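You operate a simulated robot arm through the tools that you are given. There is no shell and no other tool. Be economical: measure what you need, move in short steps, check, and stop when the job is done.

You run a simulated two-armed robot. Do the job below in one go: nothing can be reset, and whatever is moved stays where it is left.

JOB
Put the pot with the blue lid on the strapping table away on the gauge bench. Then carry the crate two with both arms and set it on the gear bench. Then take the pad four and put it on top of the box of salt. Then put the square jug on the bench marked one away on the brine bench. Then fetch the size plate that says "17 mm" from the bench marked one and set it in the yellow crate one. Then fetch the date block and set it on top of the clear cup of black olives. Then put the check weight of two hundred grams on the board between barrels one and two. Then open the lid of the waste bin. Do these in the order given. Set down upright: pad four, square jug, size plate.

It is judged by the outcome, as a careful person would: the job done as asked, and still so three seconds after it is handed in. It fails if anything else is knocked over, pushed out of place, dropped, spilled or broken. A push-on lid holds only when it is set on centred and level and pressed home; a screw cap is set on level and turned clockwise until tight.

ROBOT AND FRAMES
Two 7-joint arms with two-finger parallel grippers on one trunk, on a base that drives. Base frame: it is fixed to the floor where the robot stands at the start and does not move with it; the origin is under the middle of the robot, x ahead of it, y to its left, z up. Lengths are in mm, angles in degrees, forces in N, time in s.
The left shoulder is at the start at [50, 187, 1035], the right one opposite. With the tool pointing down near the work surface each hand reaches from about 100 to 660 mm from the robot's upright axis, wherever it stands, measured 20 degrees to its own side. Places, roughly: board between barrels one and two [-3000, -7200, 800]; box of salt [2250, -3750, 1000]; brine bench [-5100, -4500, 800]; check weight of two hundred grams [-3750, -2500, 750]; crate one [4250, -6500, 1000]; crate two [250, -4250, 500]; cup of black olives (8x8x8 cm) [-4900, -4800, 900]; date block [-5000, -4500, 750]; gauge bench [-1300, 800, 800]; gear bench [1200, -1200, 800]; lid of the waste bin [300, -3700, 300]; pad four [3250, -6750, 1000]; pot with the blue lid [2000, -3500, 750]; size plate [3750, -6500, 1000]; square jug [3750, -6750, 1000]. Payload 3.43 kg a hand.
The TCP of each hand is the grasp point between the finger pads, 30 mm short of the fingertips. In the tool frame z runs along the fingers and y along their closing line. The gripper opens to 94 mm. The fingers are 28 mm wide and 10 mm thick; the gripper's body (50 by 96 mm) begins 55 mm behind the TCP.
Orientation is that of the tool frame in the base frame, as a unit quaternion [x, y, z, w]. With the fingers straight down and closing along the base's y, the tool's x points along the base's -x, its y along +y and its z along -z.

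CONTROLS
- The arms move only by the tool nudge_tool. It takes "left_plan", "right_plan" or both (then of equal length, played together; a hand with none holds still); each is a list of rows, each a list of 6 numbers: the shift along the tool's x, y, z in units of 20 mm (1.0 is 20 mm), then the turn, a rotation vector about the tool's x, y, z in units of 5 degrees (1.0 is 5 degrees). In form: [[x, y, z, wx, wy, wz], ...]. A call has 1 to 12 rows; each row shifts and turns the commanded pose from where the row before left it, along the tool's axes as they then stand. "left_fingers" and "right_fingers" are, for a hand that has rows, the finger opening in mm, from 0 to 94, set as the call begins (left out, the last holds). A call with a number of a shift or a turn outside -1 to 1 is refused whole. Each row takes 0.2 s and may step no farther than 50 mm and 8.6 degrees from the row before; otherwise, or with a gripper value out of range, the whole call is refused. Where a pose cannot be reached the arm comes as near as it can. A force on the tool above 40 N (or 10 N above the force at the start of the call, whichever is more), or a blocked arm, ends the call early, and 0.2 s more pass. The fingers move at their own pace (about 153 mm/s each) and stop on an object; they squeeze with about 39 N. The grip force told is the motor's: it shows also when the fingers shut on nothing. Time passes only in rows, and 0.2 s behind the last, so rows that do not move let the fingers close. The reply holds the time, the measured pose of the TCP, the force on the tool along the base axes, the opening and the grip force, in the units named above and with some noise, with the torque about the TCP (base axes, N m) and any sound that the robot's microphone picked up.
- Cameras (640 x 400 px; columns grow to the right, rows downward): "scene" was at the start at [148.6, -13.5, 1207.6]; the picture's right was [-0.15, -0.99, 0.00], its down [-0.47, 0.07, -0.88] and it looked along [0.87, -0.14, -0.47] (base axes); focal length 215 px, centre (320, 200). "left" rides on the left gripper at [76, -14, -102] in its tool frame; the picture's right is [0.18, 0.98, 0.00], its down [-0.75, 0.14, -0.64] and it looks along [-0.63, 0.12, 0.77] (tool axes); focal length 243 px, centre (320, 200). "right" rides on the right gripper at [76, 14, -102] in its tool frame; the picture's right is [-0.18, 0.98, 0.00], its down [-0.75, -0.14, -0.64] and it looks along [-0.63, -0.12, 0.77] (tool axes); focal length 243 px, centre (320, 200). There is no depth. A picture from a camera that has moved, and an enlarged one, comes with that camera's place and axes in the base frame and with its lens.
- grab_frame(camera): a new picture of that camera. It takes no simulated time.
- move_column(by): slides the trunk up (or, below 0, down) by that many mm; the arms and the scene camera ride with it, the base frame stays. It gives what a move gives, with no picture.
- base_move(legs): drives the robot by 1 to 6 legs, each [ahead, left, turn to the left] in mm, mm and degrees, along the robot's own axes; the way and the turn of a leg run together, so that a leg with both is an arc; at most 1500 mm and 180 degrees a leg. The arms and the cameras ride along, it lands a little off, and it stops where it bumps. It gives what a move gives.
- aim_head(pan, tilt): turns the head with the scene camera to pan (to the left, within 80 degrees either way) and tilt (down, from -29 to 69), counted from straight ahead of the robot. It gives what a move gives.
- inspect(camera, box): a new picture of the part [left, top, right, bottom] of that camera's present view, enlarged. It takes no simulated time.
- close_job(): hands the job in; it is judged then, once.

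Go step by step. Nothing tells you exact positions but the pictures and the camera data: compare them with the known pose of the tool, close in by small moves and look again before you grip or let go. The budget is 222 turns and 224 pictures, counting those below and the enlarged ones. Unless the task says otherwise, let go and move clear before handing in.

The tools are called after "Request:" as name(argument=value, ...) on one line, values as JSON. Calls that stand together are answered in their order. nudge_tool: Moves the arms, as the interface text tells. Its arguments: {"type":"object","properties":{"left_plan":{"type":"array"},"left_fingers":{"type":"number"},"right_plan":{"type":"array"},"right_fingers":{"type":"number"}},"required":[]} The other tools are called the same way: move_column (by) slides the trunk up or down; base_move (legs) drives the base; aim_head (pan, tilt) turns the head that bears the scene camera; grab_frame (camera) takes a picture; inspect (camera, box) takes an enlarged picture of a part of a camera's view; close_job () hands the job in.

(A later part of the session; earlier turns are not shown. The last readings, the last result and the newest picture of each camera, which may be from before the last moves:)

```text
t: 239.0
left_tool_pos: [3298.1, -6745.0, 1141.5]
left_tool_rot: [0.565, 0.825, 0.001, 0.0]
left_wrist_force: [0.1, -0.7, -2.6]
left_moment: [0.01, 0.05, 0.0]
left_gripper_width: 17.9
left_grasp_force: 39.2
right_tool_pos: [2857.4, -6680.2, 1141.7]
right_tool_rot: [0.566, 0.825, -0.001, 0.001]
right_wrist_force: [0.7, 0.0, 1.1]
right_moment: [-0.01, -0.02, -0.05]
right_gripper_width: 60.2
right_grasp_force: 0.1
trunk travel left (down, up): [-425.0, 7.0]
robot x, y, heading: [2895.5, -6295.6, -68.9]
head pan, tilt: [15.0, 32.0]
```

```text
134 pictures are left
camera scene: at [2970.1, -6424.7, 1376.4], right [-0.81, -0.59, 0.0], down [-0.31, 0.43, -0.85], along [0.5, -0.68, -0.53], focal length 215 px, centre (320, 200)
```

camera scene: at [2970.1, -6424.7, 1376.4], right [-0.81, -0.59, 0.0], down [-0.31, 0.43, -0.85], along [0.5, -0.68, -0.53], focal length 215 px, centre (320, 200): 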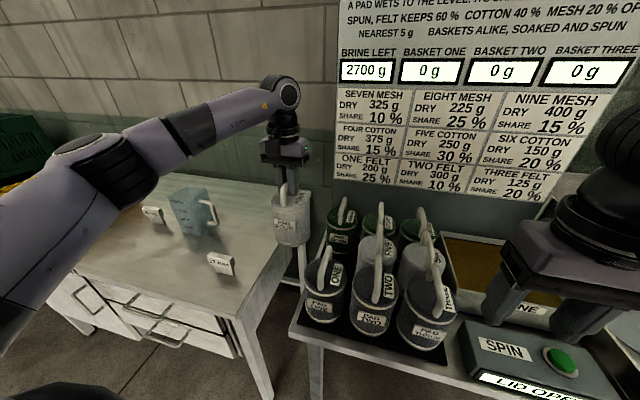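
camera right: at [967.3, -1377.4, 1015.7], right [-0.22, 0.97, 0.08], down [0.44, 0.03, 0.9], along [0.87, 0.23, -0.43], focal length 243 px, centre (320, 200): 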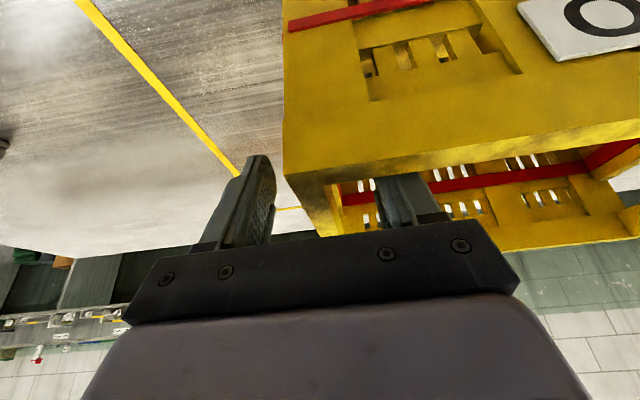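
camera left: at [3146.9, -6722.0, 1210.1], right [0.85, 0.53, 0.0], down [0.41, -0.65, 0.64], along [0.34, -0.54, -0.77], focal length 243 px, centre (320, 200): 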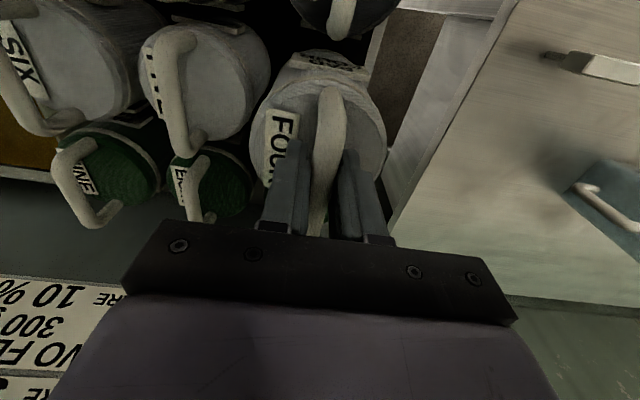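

Clear of the others. I pull the pad in close and drive back toward the strapping table.

Request:
nudge_tool(left_plan=[[0.85, -0.1, 0, 0, 0, 0], [0.9, -0.1, 0, 0, 0, 0], [0.9, -0.1, 0, 0, 0, 0], [0.9, -0.1, 0, 0, 0, 0], [0.9, -0.1, 0, 0, 0, 0], [0.9, -0.1, 0, 0, 0, 0], [0.9, -0.1, 0, 0, 0, 0], [0.9, -0.1, 0, 0, 0, 0], [0.9, -0.1, 0, 0, 0, 0], [0.9, -0.1, 0, 0, 0, 0], [0.9, -0.1, 0, 0, 0, 0]])

Request:
base_move(legs=[[-400, 0, 0], [0, 0, -136], [1110, 0, 0], [0, 0, -46], [1400, 0, 0]])

Request:
aim_head(pan=-60, tilt=25)

Request:
grab_frame(camera="scene")

```text
t: 241.4
left_tool_pos: [3207.7, -6568.0, 1140.5]
left_tool_rot: [0.563, 0.826, 0.002, 0.0]
left_wrist_force: [-0.4, 0.5, -3.9]
left_moment: [0.0, 0.01, -0.02]
left_gripper_width: 17.9
left_grasp_force: 39.0
right_tool_pos: [2858.0, -6679.2, 1142.7]
right_tool_rot: [0.565, 0.825, -0.001, 0.0]
right_wrist_force: [1.4, 0.3, 0.6]
right_moment: [0.01, 0.0, -0.01]
right_gripper_width: 59.8
right_grasp_force: 0.1
trunk travel left (down, up): [-425.0, 7.0]
robot x, y, heading: [2896.4, -6297.2, -68.9]
head pan, tilt: [15.0, 32.0]
```

```text
t: 263.6
left_tool_pos: [1034.6, -3790.6, 1141.2]
left_tool_rot: [0.811, -0.585, 0.001, 0.001]
left_wrist_force: [-0.1, 0.2, -3.3]
left_moment: [-0.02, -0.04, 0.02]
left_gripper_width: 17.9
left_grasp_force: 38.8
right_tool_pos: [1390.0, -3697.0, 1143.1]
right_tool_rot: [0.81, -0.586, 0.0, 0.0]
right_wrist_force: [0.1, 0.0, -0.2]
right_moment: [-0.01, 0.02, -0.02]
right_gripper_width: 60.0
right_grasp_force: 0.0
trunk travel left (down, up): [-425.0, 7.0]
robot x, y, heading: [1333.9, -4077.0, 108.4]
head pan, tilt: [15.0, 32.0]
```

```text
t: 265.1
left_tool_pos: [1035.3, -3791.3, 1138.8]
left_tool_rot: [0.811, -0.585, 0.001, 0.001]
left_wrist_force: [0.2, 0.5, -4.0]
left_moment: [-0.04, 0.03, 0.0]
left_gripper_width: 17.8
left_grasp_force: 39.8
right_tool_pos: [1388.3, -3696.6, 1142.1]
right_tool_rot: [0.81, -0.587, -0.001, 0.0]
right_wrist_force: [0.3, -0.1, -0.3]
right_moment: [-0.03, 0.0, 0.01]
right_gripper_width: 59.8
right_grasp_force: 0.1
trunk travel left (down, up): [-425.0, 7.0]
robot x, y, heading: [1332.2, -4077.6, 108.1]
head pan, tilt: [-60.0, 25.0]
```

```text
133 pictures are left
camera scene: at [1375.6, -3950.4, 1387.6], right [0.75, -0.66, 0.0], down [-0.28, -0.32, -0.91], along [0.6, 0.68, -0.42], focal length 215 px, centre (320, 200)
```

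scene: 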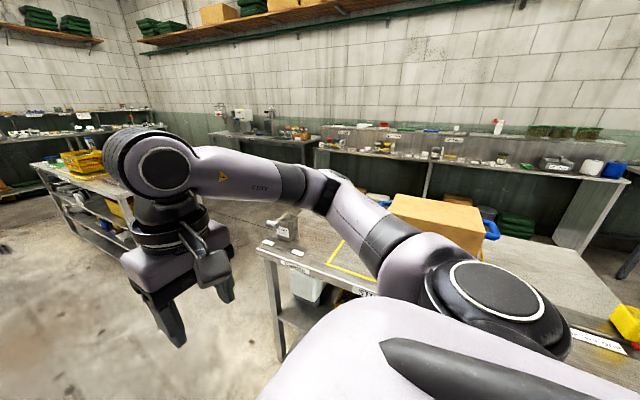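

I turn to face the box on the strapping table and come closer to look at its top.

Request:
base_move(legs=[[0, 0, -90], [200, -40, 0]])

Request:
aim_head(pan=0, tilt=30)

Request:
grab_frame(camera="scene")

Request:
grab_frame(camera="right")

```text
t: 270.5
left_tool_pos: [1818.3, -3750.8, 1139.4]
left_tool_rot: [-0.162, 0.987, 0.002, -0.001]
left_wrist_force: [0.4, 0.2, -3.6]
left_moment: [-0.01, 0.07, -0.01]
left_gripper_width: 17.5
left_grasp_force: 39.0
right_tool_pos: [1913.2, -4105.9, 1142.1]
right_tool_rot: [-0.161, 0.987, 0.0, 0.0]
right_wrist_force: [0.4, 0.8, 0.4]
right_moment: [-0.01, 0.01, -0.02]
right_gripper_width: 59.9
right_grasp_force: 0.0
trunk travel left (down, up): [-425.0, 7.0]
robot x, y, heading: [1530.3, -4050.1, 18.6]
head pan, tilt: [-60.0, 25.0]
```

```text
t: 271.8
left_tool_pos: [1818.1, -3750.7, 1140.2]
left_tool_rot: [-0.163, 0.987, 0.001, -0.001]
left_wrist_force: [-0.7, 0.0, -4.4]
left_moment: [0.01, 0.06, -0.02]
left_gripper_width: 17.6
left_grasp_force: 38.8
right_tool_pos: [1913.2, -4106.6, 1143.3]
right_tool_rot: [-0.161, 0.987, 0.0, 0.001]
right_wrist_force: [-0.2, 0.3, -0.4]
right_moment: [0.01, -0.01, 0.0]
right_gripper_width: 60.0
right_grasp_force: 0.1
trunk travel left (down, up): [-425.0, 7.0]
robot x, y, heading: [1537.5, -4052.5, 18.6]
head pan, tilt: [0.0, 30.0]
```

```text
132 pictures are left
camera scene: at [1675.8, -4002.1, 1379.6], right [0.32, -0.95, 0.0], down [-0.47, -0.16, -0.87], along [0.82, 0.28, -0.5], focal length 215 px, centre (320, 200)
```

scene: 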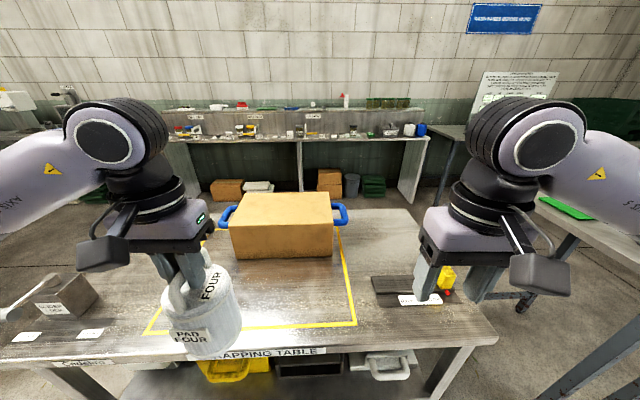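

```text
131 pictures are left
camera right: at [1835.9, -4116.3, 1245.3], right [-0.14, 0.99, 0.0], down [0.76, 0.1, 0.64], along [0.64, 0.09, -0.77], focal length 243 px, centre (320, 200)
```

right: 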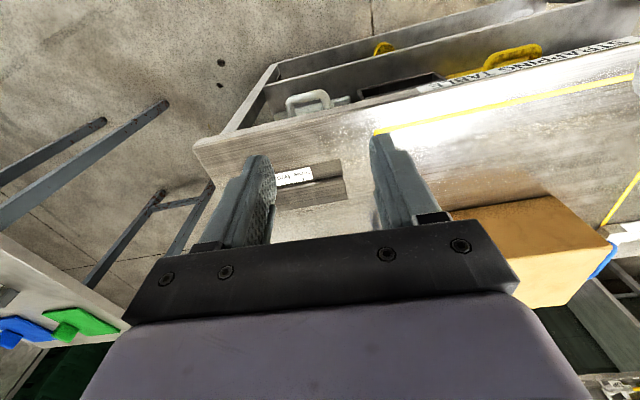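

The box's near face is around [2172,-3700], top z≈963; it is deep on the table, so I have to stand close. I edge forward carefully.

Request:
base_move(legs=[[130, 0, 0]])

Request:
grab_frame(camera="scene")

```text
t: 273.1
left_tool_pos: [1917.5, -3716.3, 1138.9]
left_tool_rot: [-0.164, 0.986, 0.001, -0.002]
left_wrist_force: [-1.3, 0.3, -4.0]
left_moment: [0.01, 0.03, -0.03]
left_gripper_width: 17.5
left_grasp_force: 39.0
right_tool_pos: [2013.1, -4071.0, 1145.3]
right_tool_rot: [-0.161, 0.987, 0.0, 0.0]
right_wrist_force: [-0.5, 0.4, -0.5]
right_moment: [-0.01, -0.01, -0.01]
right_gripper_width: 60.1
right_grasp_force: 0.2
trunk travel left (down, up): [-425.0, 7.0]
robot x, y, heading: [1634.6, -4018.0, 18.7]
head pan, tilt: [0.0, 30.0]
stopped in leg 1: the robot was blocked; the commanded pose is now the measured one
```

```text
130 pictures are left
camera scene: at [1775.1, -3968.7, 1379.8], right [0.32, -0.95, 0.0], down [-0.47, -0.16, -0.87], along [0.82, 0.28, -0.5], focal length 215 px, centre (320, 200)
```

scene: 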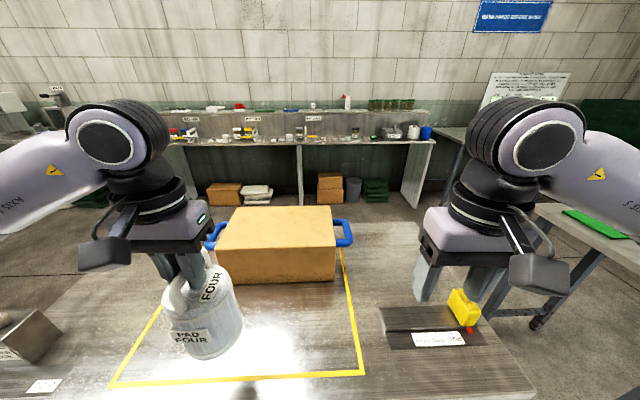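

The base touches the table; the box top is beyond vertical-hand reach. I'll set the pad on the table, re-grip with the hand tilted forward 30° for more reach, then put it on the box.

Request:
nudge_tool(left_plan=[[-0.5, 0, 0.9, 0, 0, 0], [-0.5, 0, 0.9, 0, 0, 0], [-0.5, 0, 0.9, 0, 0, 0], [-0.5, 0, 0.9, 0, 0, 0], [-0.5, 0, 0.9, 0, 0, 0], [-0.5, 0, 0.9, 0, 0, 0], [-0.5, 0, 0.9, 0, 0, 0], [-0.5, 0, 0.9, 0, 0, 0]])

Request:
grab_frame(camera="scene")

```text
t: 274.9
left_tool_pos: [1995.5, -3689.8, 993.0]
left_tool_rot: [-0.164, 0.986, 0.002, -0.001]
left_wrist_force: [0.7, 0.5, -3.6]
left_moment: [0.03, -0.02, -0.02]
left_gripper_width: 17.5
left_grasp_force: 38.7
right_tool_pos: [2014.0, -4071.1, 1142.2]
right_tool_rot: [-0.161, 0.987, 0.0, 0.0]
right_wrist_force: [-0.9, 0.5, -0.3]
right_moment: [-0.03, 0.07, 0.0]
right_gripper_width: 60.2
right_grasp_force: 0.0
trunk travel left (down, up): [-425.0, 7.0]
robot x, y, heading: [1638.5, -4015.2, 18.8]
head pan, tilt: [0.0, 30.0]
```

```text
129 pictures are left
camera scene: at [1776.8, -3968.1, 1379.6], right [0.32, -0.95, 0.0], down [-0.47, -0.16, -0.87], along [0.82, 0.28, -0.5], focal length 215 px, centre (320, 200)
```

scene: 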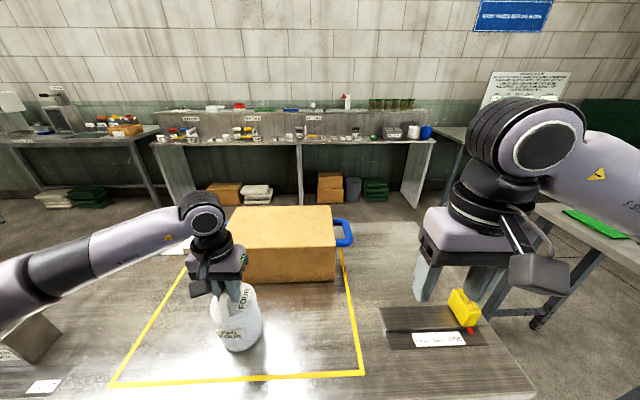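

Now I lower in small steps until contact.

Request:
nudge_tool(left_plan=[[0, 0, 0.3, 0, 0, 0], [0, 0, 0.3, 0, 0, 0], [0, 0, 0.2, 0, 0, 0], [0, 0, 0.2, 0, 0, 0]])

Request:
inspect(camera="scene", box=[160, 240, 320, 380])

```text
t: 275.5
left_tool_pos: [1995.5, -3690.5, 993.5]
left_tool_rot: [-0.165, 0.986, -0.001, 0.006]
left_wrist_force: [-4.6, -0.4, 16.9]
left_moment: [-0.24, 0.88, -0.11]
left_gripper_width: 17.6
left_grasp_force: 39.2
right_tool_pos: [2013.4, -4071.3, 1142.5]
right_tool_rot: [-0.162, 0.987, 0.001, 0.001]
right_wrist_force: [0.2, 0.4, -0.1]
right_moment: [0.03, 0.0, -0.04]
right_gripper_width: 60.2
right_grasp_force: 0.1
trunk travel left (down, up): [-425.0, 7.0]
robot x, y, heading: [1636.3, -4012.5, 18.9]
head pan, tilt: [0.0, 30.0]
stopped in row 2 (left hand): the force on the tool passed its limit at 46 N (the readings are from after the stop); the commanded pose is now the measured one
```

```text
2.86 times, centred on (240, 310) of scene
camera zoom: at [1774.9, -3968.9, 1379.9], right [0.32, -0.95, 0.0], down [-0.47, -0.16, -0.87], along [0.82, 0.28, -0.5], focal length 615 px, centre (549, -114)
```

zoom: 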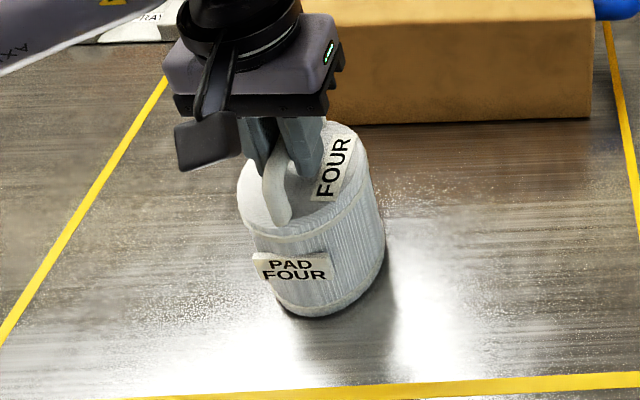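

Touching down. I open, then back off upward and tilt the hand by 30°.

Request:
nudge_tool(left_plan=[[0, 0, 0, 0, 0, 0], [0, 0, 0, 0, 0, 0]], left_fingers=50)

Request:
nudge_tool(left_plan=[[0, 0, -1, 0, 0, 0], [0, 0, -1, 0, 0, 0], [0, 0, -1, 0, 0, 0], [0, 0, 0, 0, -1, 0], [0, 0, 0, 0, -1, 0], [0, 0, 0, 0, -1, 0], [0, 0, 0, 0, -1, 0], [0, 0, 0, 0, -1, 0], [0, 0, 0, 0, -1, 0]])

Request:
grab_frame(camera="left")

Request:
inspect(camera="scene", box=[160, 220, 320, 360])

```text
t: 276.1
left_tool_pos: [1995.3, -3690.5, 989.9]
left_tool_rot: [-0.164, 0.986, -0.001, 0.003]
left_wrist_force: [0.2, -0.5, 0.3]
left_moment: [0.03, -0.03, 0.01]
left_gripper_width: 50.1
left_grasp_force: 0.0
right_tool_pos: [2015.4, -4071.2, 1140.7]
right_tool_rot: [-0.161, 0.987, -0.001, 0.0]
right_wrist_force: [0.1, 0.0, 0.8]
right_moment: [-0.01, 0.01, 0.01]
right_gripper_width: 60.4
right_grasp_force: 0.0
trunk travel left (down, up): [-425.0, 7.0]
robot x, y, heading: [1634.8, -4018.4, 18.5]
head pan, tilt: [0.0, 30.0]
```

```text
t: 278.1
left_tool_pos: [1996.0, -3690.2, 1050.0]
left_tool_rot: [-0.158, 0.952, 0.041, 0.26]
left_wrist_force: [0.1, 0.1, 0.1]
left_moment: [0.0, 0.0, 0.05]
left_gripper_width: 50.1
left_grasp_force: 0.0
right_tool_pos: [2014.3, -4071.3, 1142.2]
right_tool_rot: [-0.161, 0.987, 0.0, 0.0]
right_wrist_force: [-0.8, 0.4, -0.3]
right_moment: [0.0, 0.01, -0.01]
right_gripper_width: 59.8
right_grasp_force: 0.1
trunk travel left (down, up): [-425.0, 7.0]
robot x, y, heading: [1634.6, -4017.3, 18.5]
head pan, tilt: [0.0, 30.0]
```

```text
127 pictures are left
camera left: at [1888.9, -3743.0, 1099.2], right [-0.47, 0.88, -0.1], down [0.26, 0.24, 0.94], along [0.84, 0.41, -0.34], focal length 243 px, centre (320, 200)
```

left: 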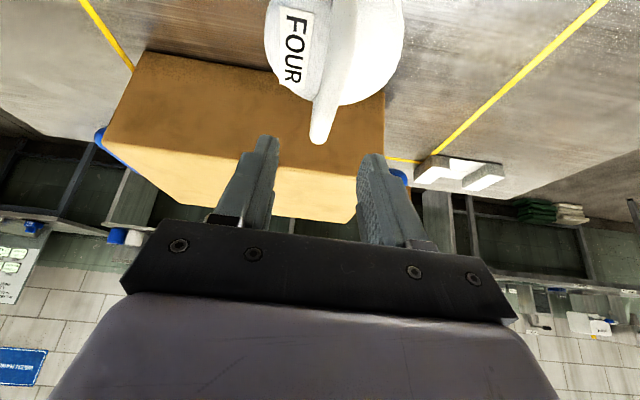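

```text
2.86 times, centred on (240, 290) of scene
camera zoom: at [1776.4, -3968.1, 1379.6], right [0.32, -0.95, 0.0], down [-0.47, -0.16, -0.87], along [0.82, 0.28, -0.5], focal length 615 px, centre (549, -57)
```

zoom: 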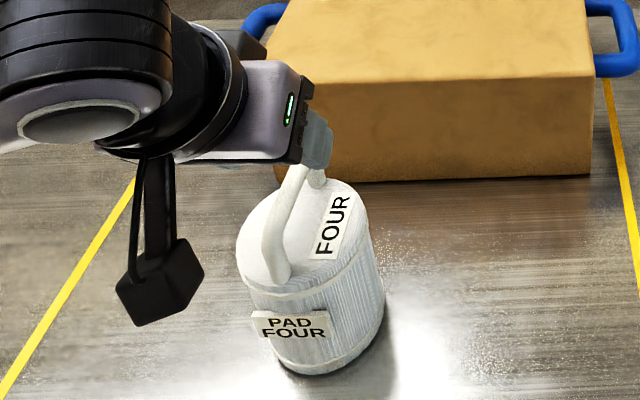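

Pad upright on the table. I go down with the tilted hand to the same grip point and close.

Request:
nudge_tool(left_plan=[[0.475, 0, 0.823, 0, 0, 0], [0.475, 0, 0.823, 0, 0, 0], [0.475, 0, 0.823, 0, 0, 0]])

Request:
nudge_tool(left_plan=[[0, 0, 0, 0, 0, 0], [0, 0, 0, 0, 0, 0], [0, 0, 0, 0, 0, 0]], left_fingers=0)

Request:
inspect(camera="scene", box=[160, 220, 320, 360])

```text
t: 278.9
left_tool_pos: [1993.5, -3690.0, 992.4]
left_tool_rot: [-0.159, 0.952, 0.043, 0.258]
left_wrist_force: [0.1, 0.4, 0.0]
left_moment: [0.01, 0.02, -0.03]
left_gripper_width: 50.0
left_grasp_force: 0.1
right_tool_pos: [2014.7, -4070.3, 1140.9]
right_tool_rot: [-0.162, 0.987, 0.0, 0.0]
right_wrist_force: [0.5, 0.9, -0.3]
right_moment: [0.0, -0.03, -0.01]
right_gripper_width: 60.0
right_grasp_force: 0.1
trunk travel left (down, up): [-425.0, 7.0]
robot x, y, heading: [1635.8, -4014.4, 18.7]
head pan, tilt: [0.0, 30.0]
```

```text
t: 279.7
left_tool_pos: [1995.5, -3690.3, 991.8]
left_tool_rot: [-0.159, 0.952, 0.043, 0.259]
left_wrist_force: [1.2, -0.3, 0.1]
left_moment: [0.0, -0.04, -0.04]
left_gripper_width: 17.7
left_grasp_force: 39.1
right_tool_pos: [2013.7, -4070.1, 1142.6]
right_tool_rot: [-0.162, 0.987, 0.0, 0.0]
right_wrist_force: [0.2, 0.3, 0.4]
right_moment: [0.01, 0.01, 0.0]
right_gripper_width: 59.7
right_grasp_force: 0.0
trunk travel left (down, up): [-425.0, 7.0]
robot x, y, heading: [1634.5, -4017.7, 18.6]
head pan, tilt: [0.0, 30.0]
```

```text
2.86 times, centred on (240, 290) of scene
camera zoom: at [1776.6, -3968.1, 1379.6], right [0.32, -0.95, 0.0], down [-0.47, -0.16, -0.87], along [0.82, 0.28, -0.5], focal length 615 px, centre (549, -57)
```

zoom: 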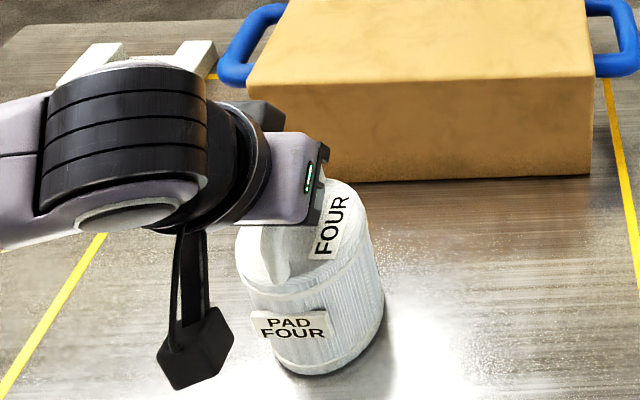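

Request:
nudge_tool(left_plan=[[-0.25, 0, -0.433, 0, 0, 0], [-0.5, 0, -0.866, 0, 0, 0], [-0.5, 0, -0.866, 0, 0, 0], [-0.5, 0, -0.866, 0, 0, 0], [-0.5, 0, -0.866, 0, 0, 0], [-0.5, 0, -0.866, 0, 0, 0], [-0.5, 0, -0.866, 0, 0, 0], [-0.5, 0, -0.866, 0, 0, 0], [-0.5, 0, -0.866, 0, 0, 0], [-0.5, 0, -0.866, 0, 0, 0]])

Request:
grab_frame(camera="scene")

```text
t: 281.9
left_tool_pos: [1993.1, -3690.5, 1183.4]
left_tool_rot: [-0.159, 0.952, 0.043, 0.258]
left_wrist_force: [-1.1, -0.3, -3.2]
left_moment: [-0.03, 0.02, 0.0]
left_gripper_width: 17.6
left_grasp_force: 39.1
right_tool_pos: [2014.4, -4072.0, 1143.4]
right_tool_rot: [-0.162, 0.987, 0.0, 0.0]
right_wrist_force: [1.3, -0.4, 0.1]
right_moment: [-0.04, -0.02, -0.01]
right_gripper_width: 60.0
right_grasp_force: 0.0
trunk travel left (down, up): [-425.0, 7.0]
robot x, y, heading: [1635.2, -4017.7, 18.6]
head pan, tilt: [0.0, 30.0]
```

```text
124 pictures are left
camera scene: at [1776.7, -3968.1, 1379.6], right [0.32, -0.95, 0.0], down [-0.47, -0.16, -0.87], along [0.82, 0.28, -0.5], focal length 215 px, centre (320, 200)
```

scene: 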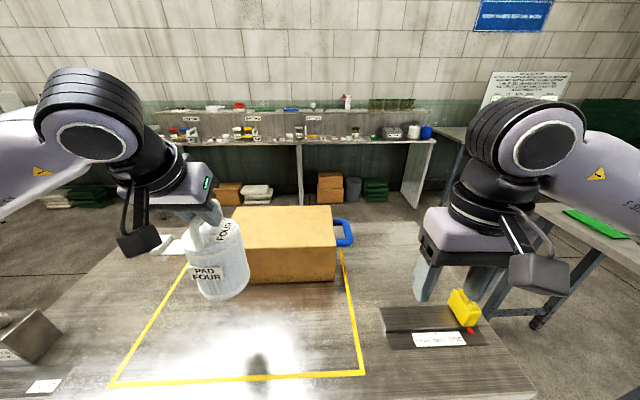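

Pad is upright and bottom at about 1005. I move forward over the box.

Request:
nudge_tool(left_plan=[[-0.834, 0, 0.481, 0, 0, 0], [-0.834, 0, 0.481, 0, 0, 0], [-0.834, 0, 0.481, 0, 0, 0], [-0.834, 0, 0.481, 0, 0, 0], [-0.834, 0, 0.481, 0, 0, 0], [-0.834, 0, 0.481, 0, 0, 0], [-0.834, 0, 0.481, 0, 0, 0], [-0.834, 0, 0.481, 0, 0, 0], [-0.834, 0, 0.481, 0, 0, 0], [-0.834, 0, 0.481, 0, 0, 0], [-0.834, 0, 0.481, 0, 0, 0], [-0.834, 0, 0.481, 0, 0, 0]])

Request:
inspect(camera="scene", box=[180, 150, 380, 300])

Request:
grab_frame(camera="right")

```text
t: 284.5
left_tool_pos: [2213.0, -3616.8, 1185.0]
left_tool_rot: [-0.159, 0.952, 0.042, 0.259]
left_wrist_force: [0.4, -0.7, -4.0]
left_moment: [0.01, 0.06, 0.01]
left_gripper_width: 17.7
left_grasp_force: 38.9
right_tool_pos: [2014.1, -4070.0, 1141.3]
right_tool_rot: [-0.161, 0.987, 0.0, 0.0]
right_wrist_force: [-0.8, -0.4, 0.0]
right_moment: [0.02, 0.01, 0.01]
right_gripper_width: 59.9
right_grasp_force: 0.0
trunk travel left (down, up): [-425.0, 7.0]
robot x, y, heading: [1633.6, -4019.2, 18.7]
head pan, tilt: [0.0, 30.0]
```

```text
2.67 times, centred on (280, 225) of scene
camera zoom: at [1777.2, -3968.1, 1379.5], right [0.32, -0.95, 0.0], down [-0.47, -0.16, -0.87], along [0.82, 0.28, -0.5], focal length 574 px, centre (427, 133)
```

zoom: 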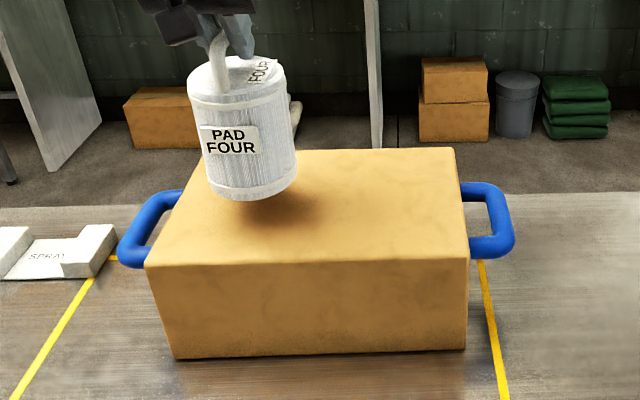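

```text
122 pictures are left
camera right: at [1937.9, -4081.7, 1244.8], right [-0.14, 0.99, 0.0], down [0.76, 0.11, 0.64], along [0.64, 0.09, -0.77], focal length 243 px, centre (320, 200)
```

right: 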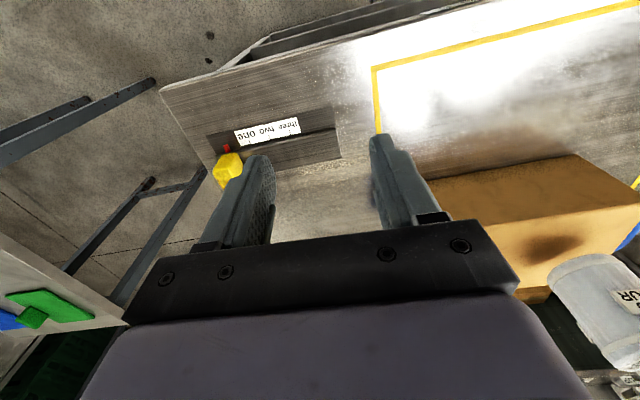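

Request:
nudge_tool(left_plan=[[0.2, 0, 0.346, 0, 0, 0], [0.2, 0, 0.346, 0, 0, 0], [0.2, 0, 0.346, 0, 0, 0], [0.1, 0, 0.173, 0, 0, 0]])

Request:
nudge_tool(left_plan=[[0.075, 0, 0.13, 0, 0, 0], [0.075, 0, 0.13, 0, 0, 0], [0.075, 0, 0.13, 0, 0, 0]])

Request:
inspect(camera="scene", box=[180, 150, 380, 300])

```text
t: 285.5
left_tool_pos: [2213.7, -3615.5, 1157.8]
left_tool_rot: [-0.159, 0.952, 0.043, 0.259]
left_wrist_force: [0.3, -0.1, -4.0]
left_moment: [-0.03, 0.05, -0.01]
left_gripper_width: 17.7
left_grasp_force: 38.6
right_tool_pos: [2014.0, -4069.9, 1141.9]
right_tool_rot: [-0.162, 0.987, 0.0, 0.0]
right_wrist_force: [0.7, 0.5, 1.1]
right_moment: [0.01, 0.01, 0.0]
right_gripper_width: 60.0
right_grasp_force: 0.0
trunk travel left (down, up): [-425.0, 7.0]
robot x, y, heading: [1638.5, -4015.9, 18.6]
head pan, tilt: [0.0, 30.0]
```

```text
t: 286.3
left_tool_pos: [2214.4, -3615.5, 1147.7]
left_tool_rot: [-0.159, 0.952, 0.042, 0.258]
left_wrist_force: [-0.5, 0.6, -3.2]
left_moment: [-0.02, 0.02, -0.01]
left_gripper_width: 17.6
left_grasp_force: 38.5
right_tool_pos: [2014.6, -4069.9, 1141.9]
right_tool_rot: [-0.162, 0.987, 0.0, 0.001]
right_wrist_force: [-0.7, 0.2, -1.3]
right_moment: [0.0, 0.01, 0.01]
right_gripper_width: 59.8
right_grasp_force: 0.1
trunk travel left (down, up): [-425.0, 7.0]
robot x, y, heading: [1634.9, -4015.6, 18.5]
head pan, tilt: [0.0, 30.0]
```

```text
2.67 times, centred on (280, 225) of scene
camera zoom: at [1776.9, -3967.8, 1379.5], right [0.32, -0.95, 0.0], down [-0.47, -0.16, -0.87], along [0.82, 0.28, -0.5], focal length 574 px, centre (427, 133)
```

zoom: 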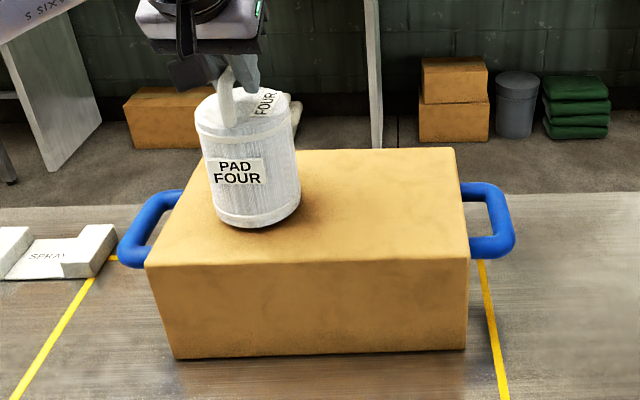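

Request:
nudge_tool(left_plan=[[0.075, 0, 0.13, 0, 0, 0], [0.075, 0, 0.13, 0, 0, 0]])

Request:
nudge_tool(left_plan=[[0.05, 0, 0.087, 0, 0, 0], [0, 0, 0, 0, 0, 0]])

```text
t: 286.9
left_tool_pos: [2213.8, -3614.2, 1142.2]
left_tool_rot: [-0.159, 0.952, 0.042, 0.26]
left_wrist_force: [-2.3, -0.7, 0.8]
left_moment: [-0.03, 0.15, 0.0]
left_gripper_width: 17.8
left_grasp_force: 39.1
right_tool_pos: [2013.9, -4071.0, 1141.6]
right_tool_rot: [-0.161, 0.987, 0.001, 0.0]
right_wrist_force: [-0.8, -0.7, 0.5]
right_moment: [-0.02, 0.0, 0.03]
right_gripper_width: 60.2
right_grasp_force: 0.1
trunk travel left (down, up): [-425.0, 7.0]
robot x, y, heading: [1638.0, -4013.4, 18.7]
head pan, tilt: [0.0, 30.0]
```

```text
t: 287.5
left_tool_pos: [2212.2, -3616.1, 1142.1]
left_tool_rot: [-0.16, 0.951, 0.042, 0.262]
left_wrist_force: [-2.1, 0.8, 10.9]
left_moment: [-0.07, 0.09, -0.01]
left_gripper_width: 17.6
left_grasp_force: 39.4
right_tool_pos: [2012.5, -4071.9, 1142.4]
right_tool_rot: [-0.162, 0.987, 0.0, 0.0]
right_wrist_force: [-0.2, -0.7, 0.1]
right_moment: [0.01, 0.01, 0.01]
right_gripper_width: 60.1
right_grasp_force: 0.1
trunk travel left (down, up): [-425.0, 7.0]
robot x, y, heading: [1634.8, -4014.1, 18.7]
head pan, tilt: [0.0, 30.0]
```

On the box. I open and withdraw along the fingers.

Request:
nudge_tool(left_plan=[[0, 0, 0, 0, 0, 0], [0, 0, 0, 0, 0, 0]], left_fingers=50)

Request:
nudge_tool(left_plan=[[-0.2, 0, -0.6, 0, 0, 0], [-0.2, 0, -0.9, 0, 0, 0], [0, 0, -1, 0, 0, 0], [0, 0, -1, 0, 0, 0], [0.5, 0, -0.9, 0, 0, 0], [0.9, 0, -0.5, 0, 0, 0], [0.9, 0, -0.5, 0, 1, 0], [0.9, 0, -0.5, 0, 1, 0], [0.9, 0, -0.4, 0, 1, 0], [0.9, 0, -0.2, 0, 1, 0], [0.9, 0, -0.1, 0, 1, 0], [0.9, 0, 0, 0, 1, 0]])

Request:
inspect(camera="scene", box=[180, 150, 380, 300])

```text
t: 288.1
left_tool_pos: [2215.4, -3615.7, 1138.9]
left_tool_rot: [-0.159, 0.952, 0.042, 0.258]
left_wrist_force: [0.3, -0.8, 0.2]
left_moment: [-0.01, 0.0, 0.01]
left_gripper_width: 50.0
left_grasp_force: 0.0
right_tool_pos: [2013.2, -4070.0, 1142.7]
right_tool_rot: [-0.161, 0.987, 0.0, 0.0]
right_wrist_force: [1.0, -0.4, -0.5]
right_moment: [0.01, 0.02, 0.03]
right_gripper_width: 60.1
right_grasp_force: 0.1
trunk travel left (down, up): [-425.0, 7.0]
robot x, y, heading: [1634.2, -4012.3, 18.8]
head pan, tilt: [0.0, 30.0]
```

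```text
t: 290.7
left_tool_pos: [2041.5, -3674.2, 1211.8]
left_tool_rot: [-0.164, 0.986, 0.0, 0.003]
left_wrist_force: [0.3, 0.2, -0.5]
left_moment: [0.01, -0.01, 0.01]
left_gripper_width: 49.8
left_grasp_force: 0.0
right_tool_pos: [2016.0, -4070.5, 1142.9]
right_tool_rot: [-0.161, 0.987, 0.0, 0.0]
right_wrist_force: [-0.4, 0.6, 0.0]
right_moment: [-0.02, -0.01, 0.01]
right_gripper_width: 60.1
right_grasp_force: 0.0
trunk travel left (down, up): [-425.0, 7.0]
robot x, y, heading: [1636.7, -4015.6, 18.6]
head pan, tilt: [0.0, 30.0]
```

```text
2.67 times, centred on (280, 225) of scene
camera zoom: at [1776.4, -3968.0, 1379.6], right [0.32, -0.95, 0.0], down [-0.47, -0.16, -0.87], along [0.82, 0.28, -0.5], focal length 574 px, centre (427, 133)
```

zoom: 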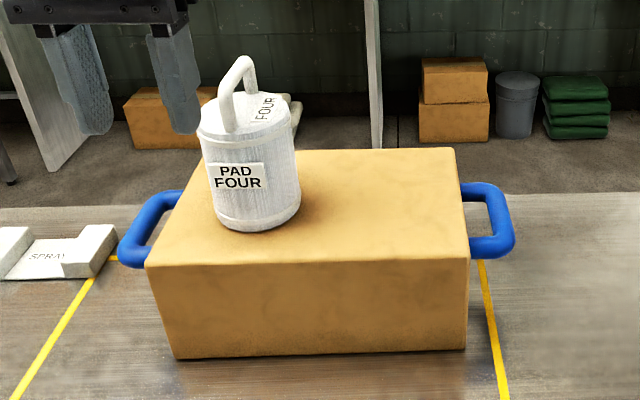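

Pad four stands upright on the box. Next the square jug: I drive back to bench one.

Request:
base_move(legs=[[-300, 0, 0], [0, 0, -92], [1400, 0, 0], [0, 0, 49], [1200, 0, 0], [0, 0, -40]])

Request:
aim_head(pan=25, tilt=25)

Request:
grab_frame(camera="scene")

```text
t: 312.8
left_tool_pos: [3144.0, -6370.6, 1211.1]
left_tool_rot: [0.564, 0.826, -0.003, 0.002]
left_wrist_force: [0.2, 0.4, 1.0]
left_moment: [0.0, -0.03, 0.04]
left_gripper_width: 50.1
left_grasp_force: 0.0
right_tool_pos: [2746.6, -6362.6, 1141.5]
right_tool_rot: [0.566, 0.824, -0.001, -0.001]
right_wrist_force: [0.1, 0.1, -0.1]
right_moment: [0.0, 0.02, -0.03]
right_gripper_width: 60.0
right_grasp_force: 0.1
trunk travel left (down, up): [-425.0, 7.0]
robot x, y, heading: [2783.9, -5984.8, -69.0]
head pan, tilt: [0.0, 30.0]
```

```text
t: 313.7
left_tool_pos: [3143.7, -6371.9, 1212.7]
left_tool_rot: [0.564, 0.826, -0.003, 0.003]
left_wrist_force: [-0.6, 0.8, -0.2]
left_moment: [-0.01, -0.01, 0.01]
left_gripper_width: 50.1
left_grasp_force: 0.0
right_tool_pos: [2746.7, -6362.2, 1141.2]
right_tool_rot: [0.566, 0.824, 0.0, -0.001]
right_wrist_force: [-0.3, 0.3, 0.7]
right_moment: [-0.03, -0.01, -0.02]
right_gripper_width: 59.8
right_grasp_force: 0.1
trunk travel left (down, up): [-425.0, 7.0]
robot x, y, heading: [2781.9, -5981.5, -68.8]
head pan, tilt: [25.0, 25.0]
```

```text
119 pictures are left
camera scene: at [2872.1, -6099.3, 1387.6], right [-0.69, -0.72, 0.0], down [-0.3, 0.29, -0.91], along [0.65, -0.63, -0.42], focal length 215 px, centre (320, 200)
```

scene: 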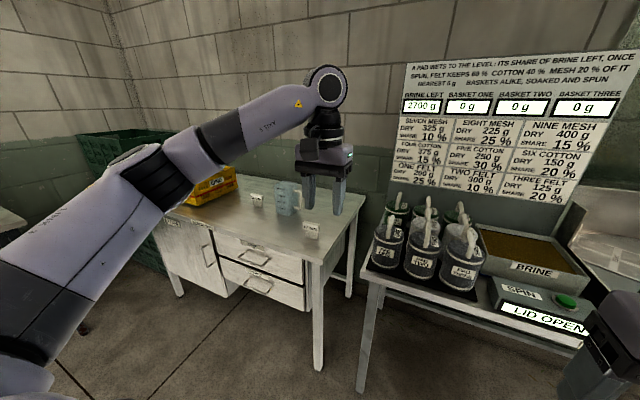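

Request:
base_move(legs=[[200, 525, 0]])

Request:
aim_head(pan=0, tilt=35)

Request:
grab_frame(camera="scene")

Request:
grab_frame(camera="left")

```text
t: 318.8
left_tool_pos: [3709.2, -6373.2, 1212.1]
left_tool_rot: [0.567, 0.824, -0.003, 0.003]
left_wrist_force: [-0.1, -0.6, -0.1]
left_moment: [0.03, -0.02, 0.03]
left_gripper_width: 50.1
left_grasp_force: 0.1
right_tool_pos: [3311.8, -6360.5, 1143.5]
right_tool_rot: [0.57, 0.821, 0.0, 0.0]
right_wrist_force: [-0.4, -0.4, 0.1]
right_moment: [0.02, -0.05, -0.03]
right_gripper_width: 59.8
right_grasp_force: 0.0
trunk travel left (down, up): [-425.0, 7.0]
robot x, y, heading: [3354.6, -5983.7, -69.2]
head pan, tilt: [25.0, 25.0]
```

```text
t: 319.7
left_tool_pos: [3711.2, -6372.5, 1213.2]
left_tool_rot: [0.567, 0.823, -0.002, 0.002]
left_wrist_force: [0.1, -0.4, -0.9]
left_moment: [-0.03, -0.01, 0.02]
left_gripper_width: 49.5
left_grasp_force: 0.1
right_tool_pos: [3311.6, -6360.0, 1141.2]
right_tool_rot: [0.571, 0.821, 0.001, 0.0]
right_wrist_force: [0.5, 0.6, -0.7]
right_moment: [0.0, 0.01, 0.03]
right_gripper_width: 60.2
right_grasp_force: 0.1
trunk travel left (down, up): [-425.0, 7.0]
robot x, y, heading: [3351.7, -5979.1, -69.1]
head pan, tilt: [0.0, 35.0]
```

```text
118 pictures are left
camera scene: at [3405.3, -6116.2, 1371.8], right [-0.94, -0.35, 0.0], down [-0.2, 0.54, -0.82], along [0.29, -0.77, -0.57], focal length 215 px, centre (320, 200)
```

scene: 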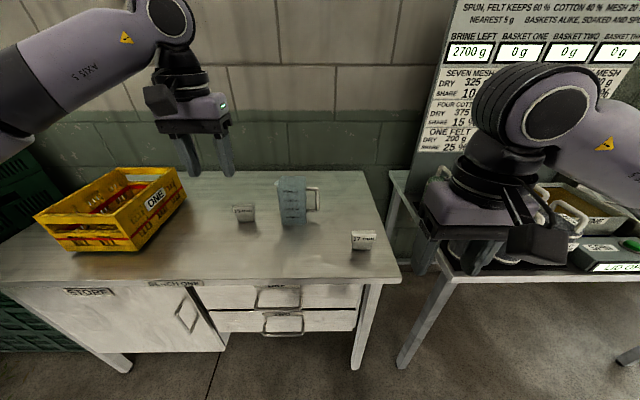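

```text
117 pictures are left
camera left: at [3669.4, -6307.0, 1314.0], right [0.85, 0.52, 0.0], down [0.4, -0.65, 0.65], along [0.33, -0.55, -0.76], focal length 243 px, centre (320, 200)
```

left: 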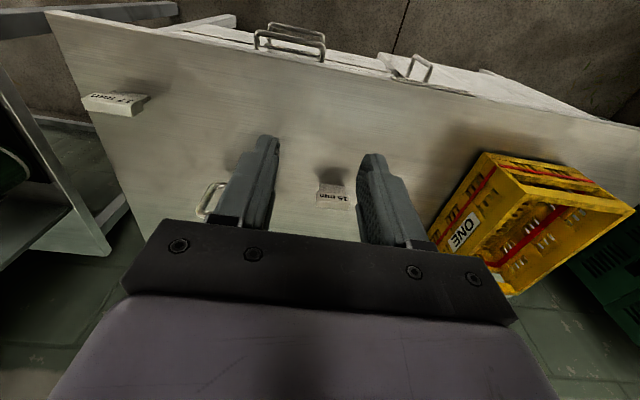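

Request:
inspect(camera="scene", box=[210, 160, 410, 285])

```text
3.20 times, centred on (310, 222) of scene
camera zoom: at [3405.3, -6116.2, 1371.8], right [-0.94, -0.35, 0.0], down [-0.2, 0.54, -0.82], along [0.29, -0.77, -0.57], focal length 688 px, centre (352, 128)
```

zoom: 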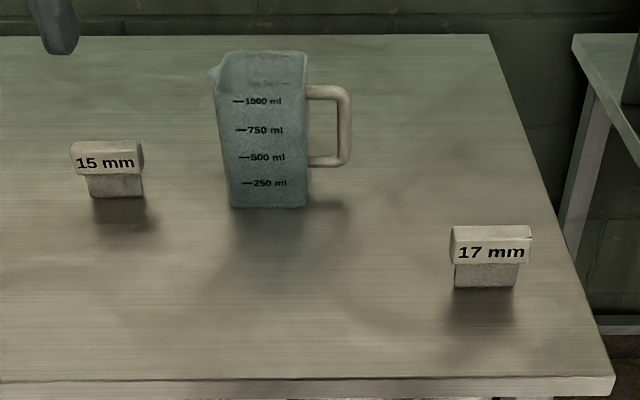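

The jug is empty, with a planar D-handle toward the right near [3650,-6698], z 902–969; bench one top ≈860. I'll pinch the handle fore-aft with the left hand yawed 90°; first close in and rotate.

Request:
base_move(legs=[[165, -140, 0]])

Request:
nudge_tool(left_plan=[[0, 0, 0, 0, 0, -1], [0, 0, 0, 0, 0, -1], [0, 0, 0, 0, 0, -1], [0, 0, 0, 0, 0, -1], [0, 0, 0, 0, 0, -1], [0, 0, 0, 0, 0, -1], [0, 0, 0, 0, 0, -1], [0, 0, 0, 0, 0, -1], [0, 0, 0, 0, 0, -1]], left_fingers=60)

Request:
nudge_tool(left_plan=[[0, 0, 0, 0, 0, -1], [0, 0, 0, 0, 0, -1], [0, 0, 0, 0, 0, -1], [0, 0, 0, 0, 0, -1], [0, 0, 0, 0, 0, -1], [0, 0, 0, 0, 0, -1], [0, 0, 0, 0, 0, -1], [0, 0, 0, 0, 0, -1], [0, 0, 0, 0, 0, -1]])

Request:
grab_frame(camera="scene")

Request:
grab_frame(camera="left")

```text
t: 321.6
left_tool_pos: [3639.2, -6577.2, 1212.1]
left_tool_rot: [0.569, 0.823, -0.003, 0.002]
left_wrist_force: [0.0, 0.0, -1.0]
left_moment: [0.0, 0.03, -0.01]
left_gripper_width: 49.9
left_grasp_force: 0.1
right_tool_pos: [3240.7, -6563.2, 1142.1]
right_tool_rot: [0.573, 0.82, 0.001, 0.0]
right_wrist_force: [-0.9, 0.4, -0.1]
right_moment: [0.01, 0.02, 0.0]
right_gripper_width: 59.9
right_grasp_force: 0.1
trunk travel left (down, up): [-425.0, 7.0]
robot x, y, heading: [3281.4, -6183.4, -69.5]
head pan, tilt: [0.0, 35.0]
```

```text
t: 323.6
left_tool_pos: [3637.9, -6577.4, 1212.8]
left_tool_rot: [0.211, 0.977, -0.003, 0.001]
left_wrist_force: [-0.1, -0.1, -0.4]
left_moment: [0.04, -0.01, 0.01]
left_gripper_width: 59.8
left_grasp_force: 0.0
right_tool_pos: [3241.0, -6562.7, 1142.8]
right_tool_rot: [0.572, 0.82, 0.0, 0.0]
right_wrist_force: [0.1, 0.1, 0.4]
right_moment: [-0.01, 0.01, -0.04]
right_gripper_width: 60.2
right_grasp_force: 0.0
trunk travel left (down, up): [-425.0, 7.0]
robot x, y, heading: [3283.9, -6178.8, -69.7]
head pan, tilt: [0.0, 35.0]
```

```text
t: 325.6
left_tool_pos: [3639.6, -6576.8, 1211.7]
left_tool_rot: [-0.18, 0.984, -0.003, 0.0]
left_wrist_force: [0.4, -0.3, 0.4]
left_moment: [-0.03, 0.03, 0.02]
left_gripper_width: 60.1
left_grasp_force: 0.1
right_tool_pos: [3241.6, -6562.5, 1142.0]
right_tool_rot: [0.573, 0.82, -0.001, -0.001]
right_wrist_force: [0.6, -0.2, -0.1]
right_moment: [-0.05, 0.0, 0.04]
right_gripper_width: 60.0
right_grasp_force: 0.1
trunk travel left (down, up): [-425.0, 7.0]
robot x, y, heading: [3285.6, -6179.0, -69.7]
head pan, tilt: [0.0, 35.0]
```

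```text
115 pictures are left
camera scene: at [3335.9, -6319.3, 1371.8], right [-0.94, -0.35, 0.0], down [-0.2, 0.54, -0.82], along [0.29, -0.77, -0.57], focal length 215 px, centre (320, 200)
```

scene: 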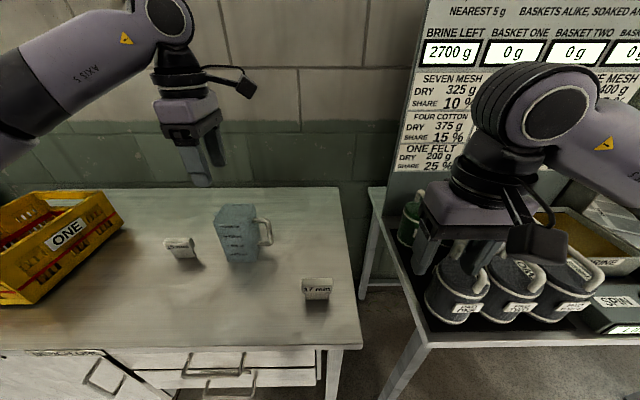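

```text
114 pictures are left
camera left: at [3573.8, -6617.4, 1315.1], right [-0.52, 0.85, -0.01], down [0.65, 0.4, 0.64], along [0.55, 0.33, -0.77], focal length 243 px, centre (320, 200)
```

left: 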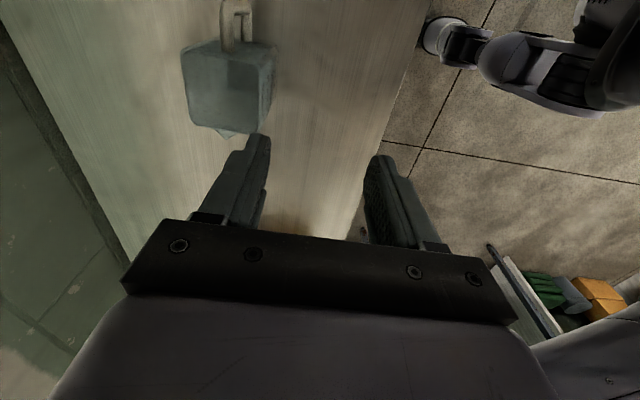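

Request:
nudge_tool(left_plan=[[0.2, -0.545, 0.86, 0, 0, 0], [0.2, -0.545, 0.86, 0, 0, 0], [0.2, -0.545, 0.86, 0, 0, 0], [0.2, -0.545, 0.86, 0, 0, 0], [0.2, -0.545, 0.86, 0, 0, 0], [0.2, -0.545, 0.86, 0, 0, 0], [0.2, -0.545, 0.86, 0, 0, 0], [0.2, -0.545, 0.86, 0, 0, 0], [0.2, -0.545, 0.86, 0, 0, 0], [0.2, -0.545, 0.86, 0, 0, 0]])

Request:
inspect(camera="scene", box=[170, 160, 330, 290])

Request:
grab_frame(camera="left")

```text
t: 327.8
left_tool_pos: [3639.3, -6695.1, 1041.4]
left_tool_rot: [-0.179, 0.984, -0.004, 0.0]
left_wrist_force: [-0.4, -0.5, -0.2]
left_moment: [0.0, -0.01, -0.01]
left_gripper_width: 59.8
left_grasp_force: 0.1
right_tool_pos: [3240.9, -6563.5, 1142.1]
right_tool_rot: [0.572, 0.82, 0.0, 0.0]
right_wrist_force: [0.0, -0.1, -0.1]
right_moment: [0.04, 0.01, -0.01]
right_gripper_width: 60.1
right_grasp_force: 0.0
trunk travel left (down, up): [-425.0, 7.0]
robot x, y, heading: [3291.0, -6182.9, -69.7]
head pan, tilt: [0.0, 35.0]
```

```text
3.08 times, centred on (250, 225) of scene
camera zoom: at [3335.9, -6319.7, 1371.8], right [-0.94, -0.35, 0.0], down [-0.2, 0.54, -0.82], along [0.29, -0.77, -0.57], focal length 662 px, centre (535, 123)
```

zoom: 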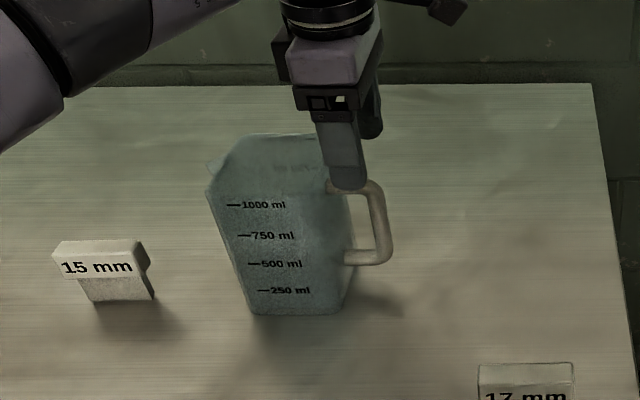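

```text
112 pictures are left
camera left: at [3573.1, -6735.1, 1143.6], right [-0.52, 0.86, -0.01], down [0.66, 0.4, 0.64], along [0.55, 0.33, -0.77], focal length 243 px, centre (320, 200)
```

left: 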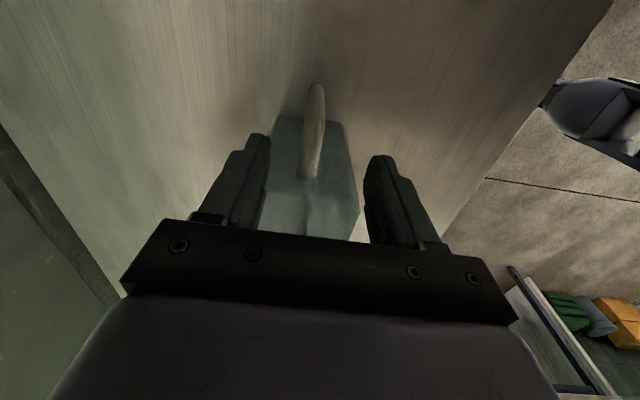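

Handle lies between the fingers. I shift 8 mm outward, and go down to z≈975, then close.

Request:
nudge_tool(left_plan=[[0.4, -0.25, 0.3, 0, 0, 0], [0, 0, 0.75, 0, 0, 0], [0, 0, 0.75, 0, 0, 0], [0, 0, 0.75, 0, 0, 0], [0, 0, 0.75, 0, 0, 0]])

Request:
grab_frame(camera="left")

Request:
inspect(camera="scene", box=[170, 160, 330, 290])

```text
t: 329.0
left_tool_pos: [3636.0, -6702.3, 974.4]
left_tool_rot: [-0.178, 0.984, -0.004, 0.0]
left_wrist_force: [-0.7, -0.6, -0.5]
left_moment: [-0.03, 0.03, 0.02]
left_gripper_width: 59.8
left_grasp_force: 0.1
right_tool_pos: [3240.8, -6562.9, 1142.6]
right_tool_rot: [0.572, 0.82, 0.0, 0.0]
right_wrist_force: [0.7, -0.2, 0.5]
right_moment: [0.0, -0.02, -0.01]
right_gripper_width: 59.8
right_grasp_force: 0.0
trunk travel left (down, up): [-425.0, 7.0]
robot x, y, heading: [3285.2, -6186.1, -69.5]
head pan, tilt: [0.0, 35.0]
```

```text
111 pictures are left
camera left: at [3569.5, -6742.9, 1076.8], right [-0.52, 0.86, -0.01], down [0.66, 0.4, 0.64], along [0.55, 0.33, -0.77], focal length 243 px, centre (320, 200)
```

left: 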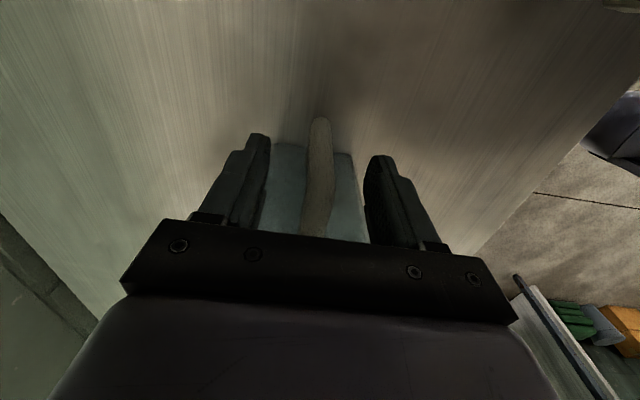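

```text
3.08 times, centred on (250, 225) of scene
camera zoom: at [3336.0, -6319.5, 1371.8], right [-0.94, -0.35, 0.0], down [-0.2, 0.54, -0.82], along [0.29, -0.77, -0.57], focal length 662 px, centre (535, 123)
```

zoom: 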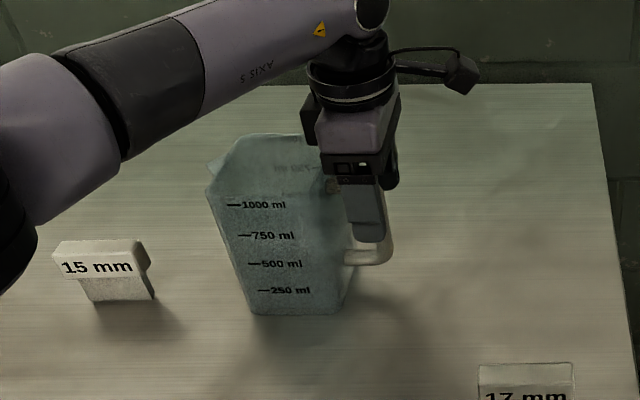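

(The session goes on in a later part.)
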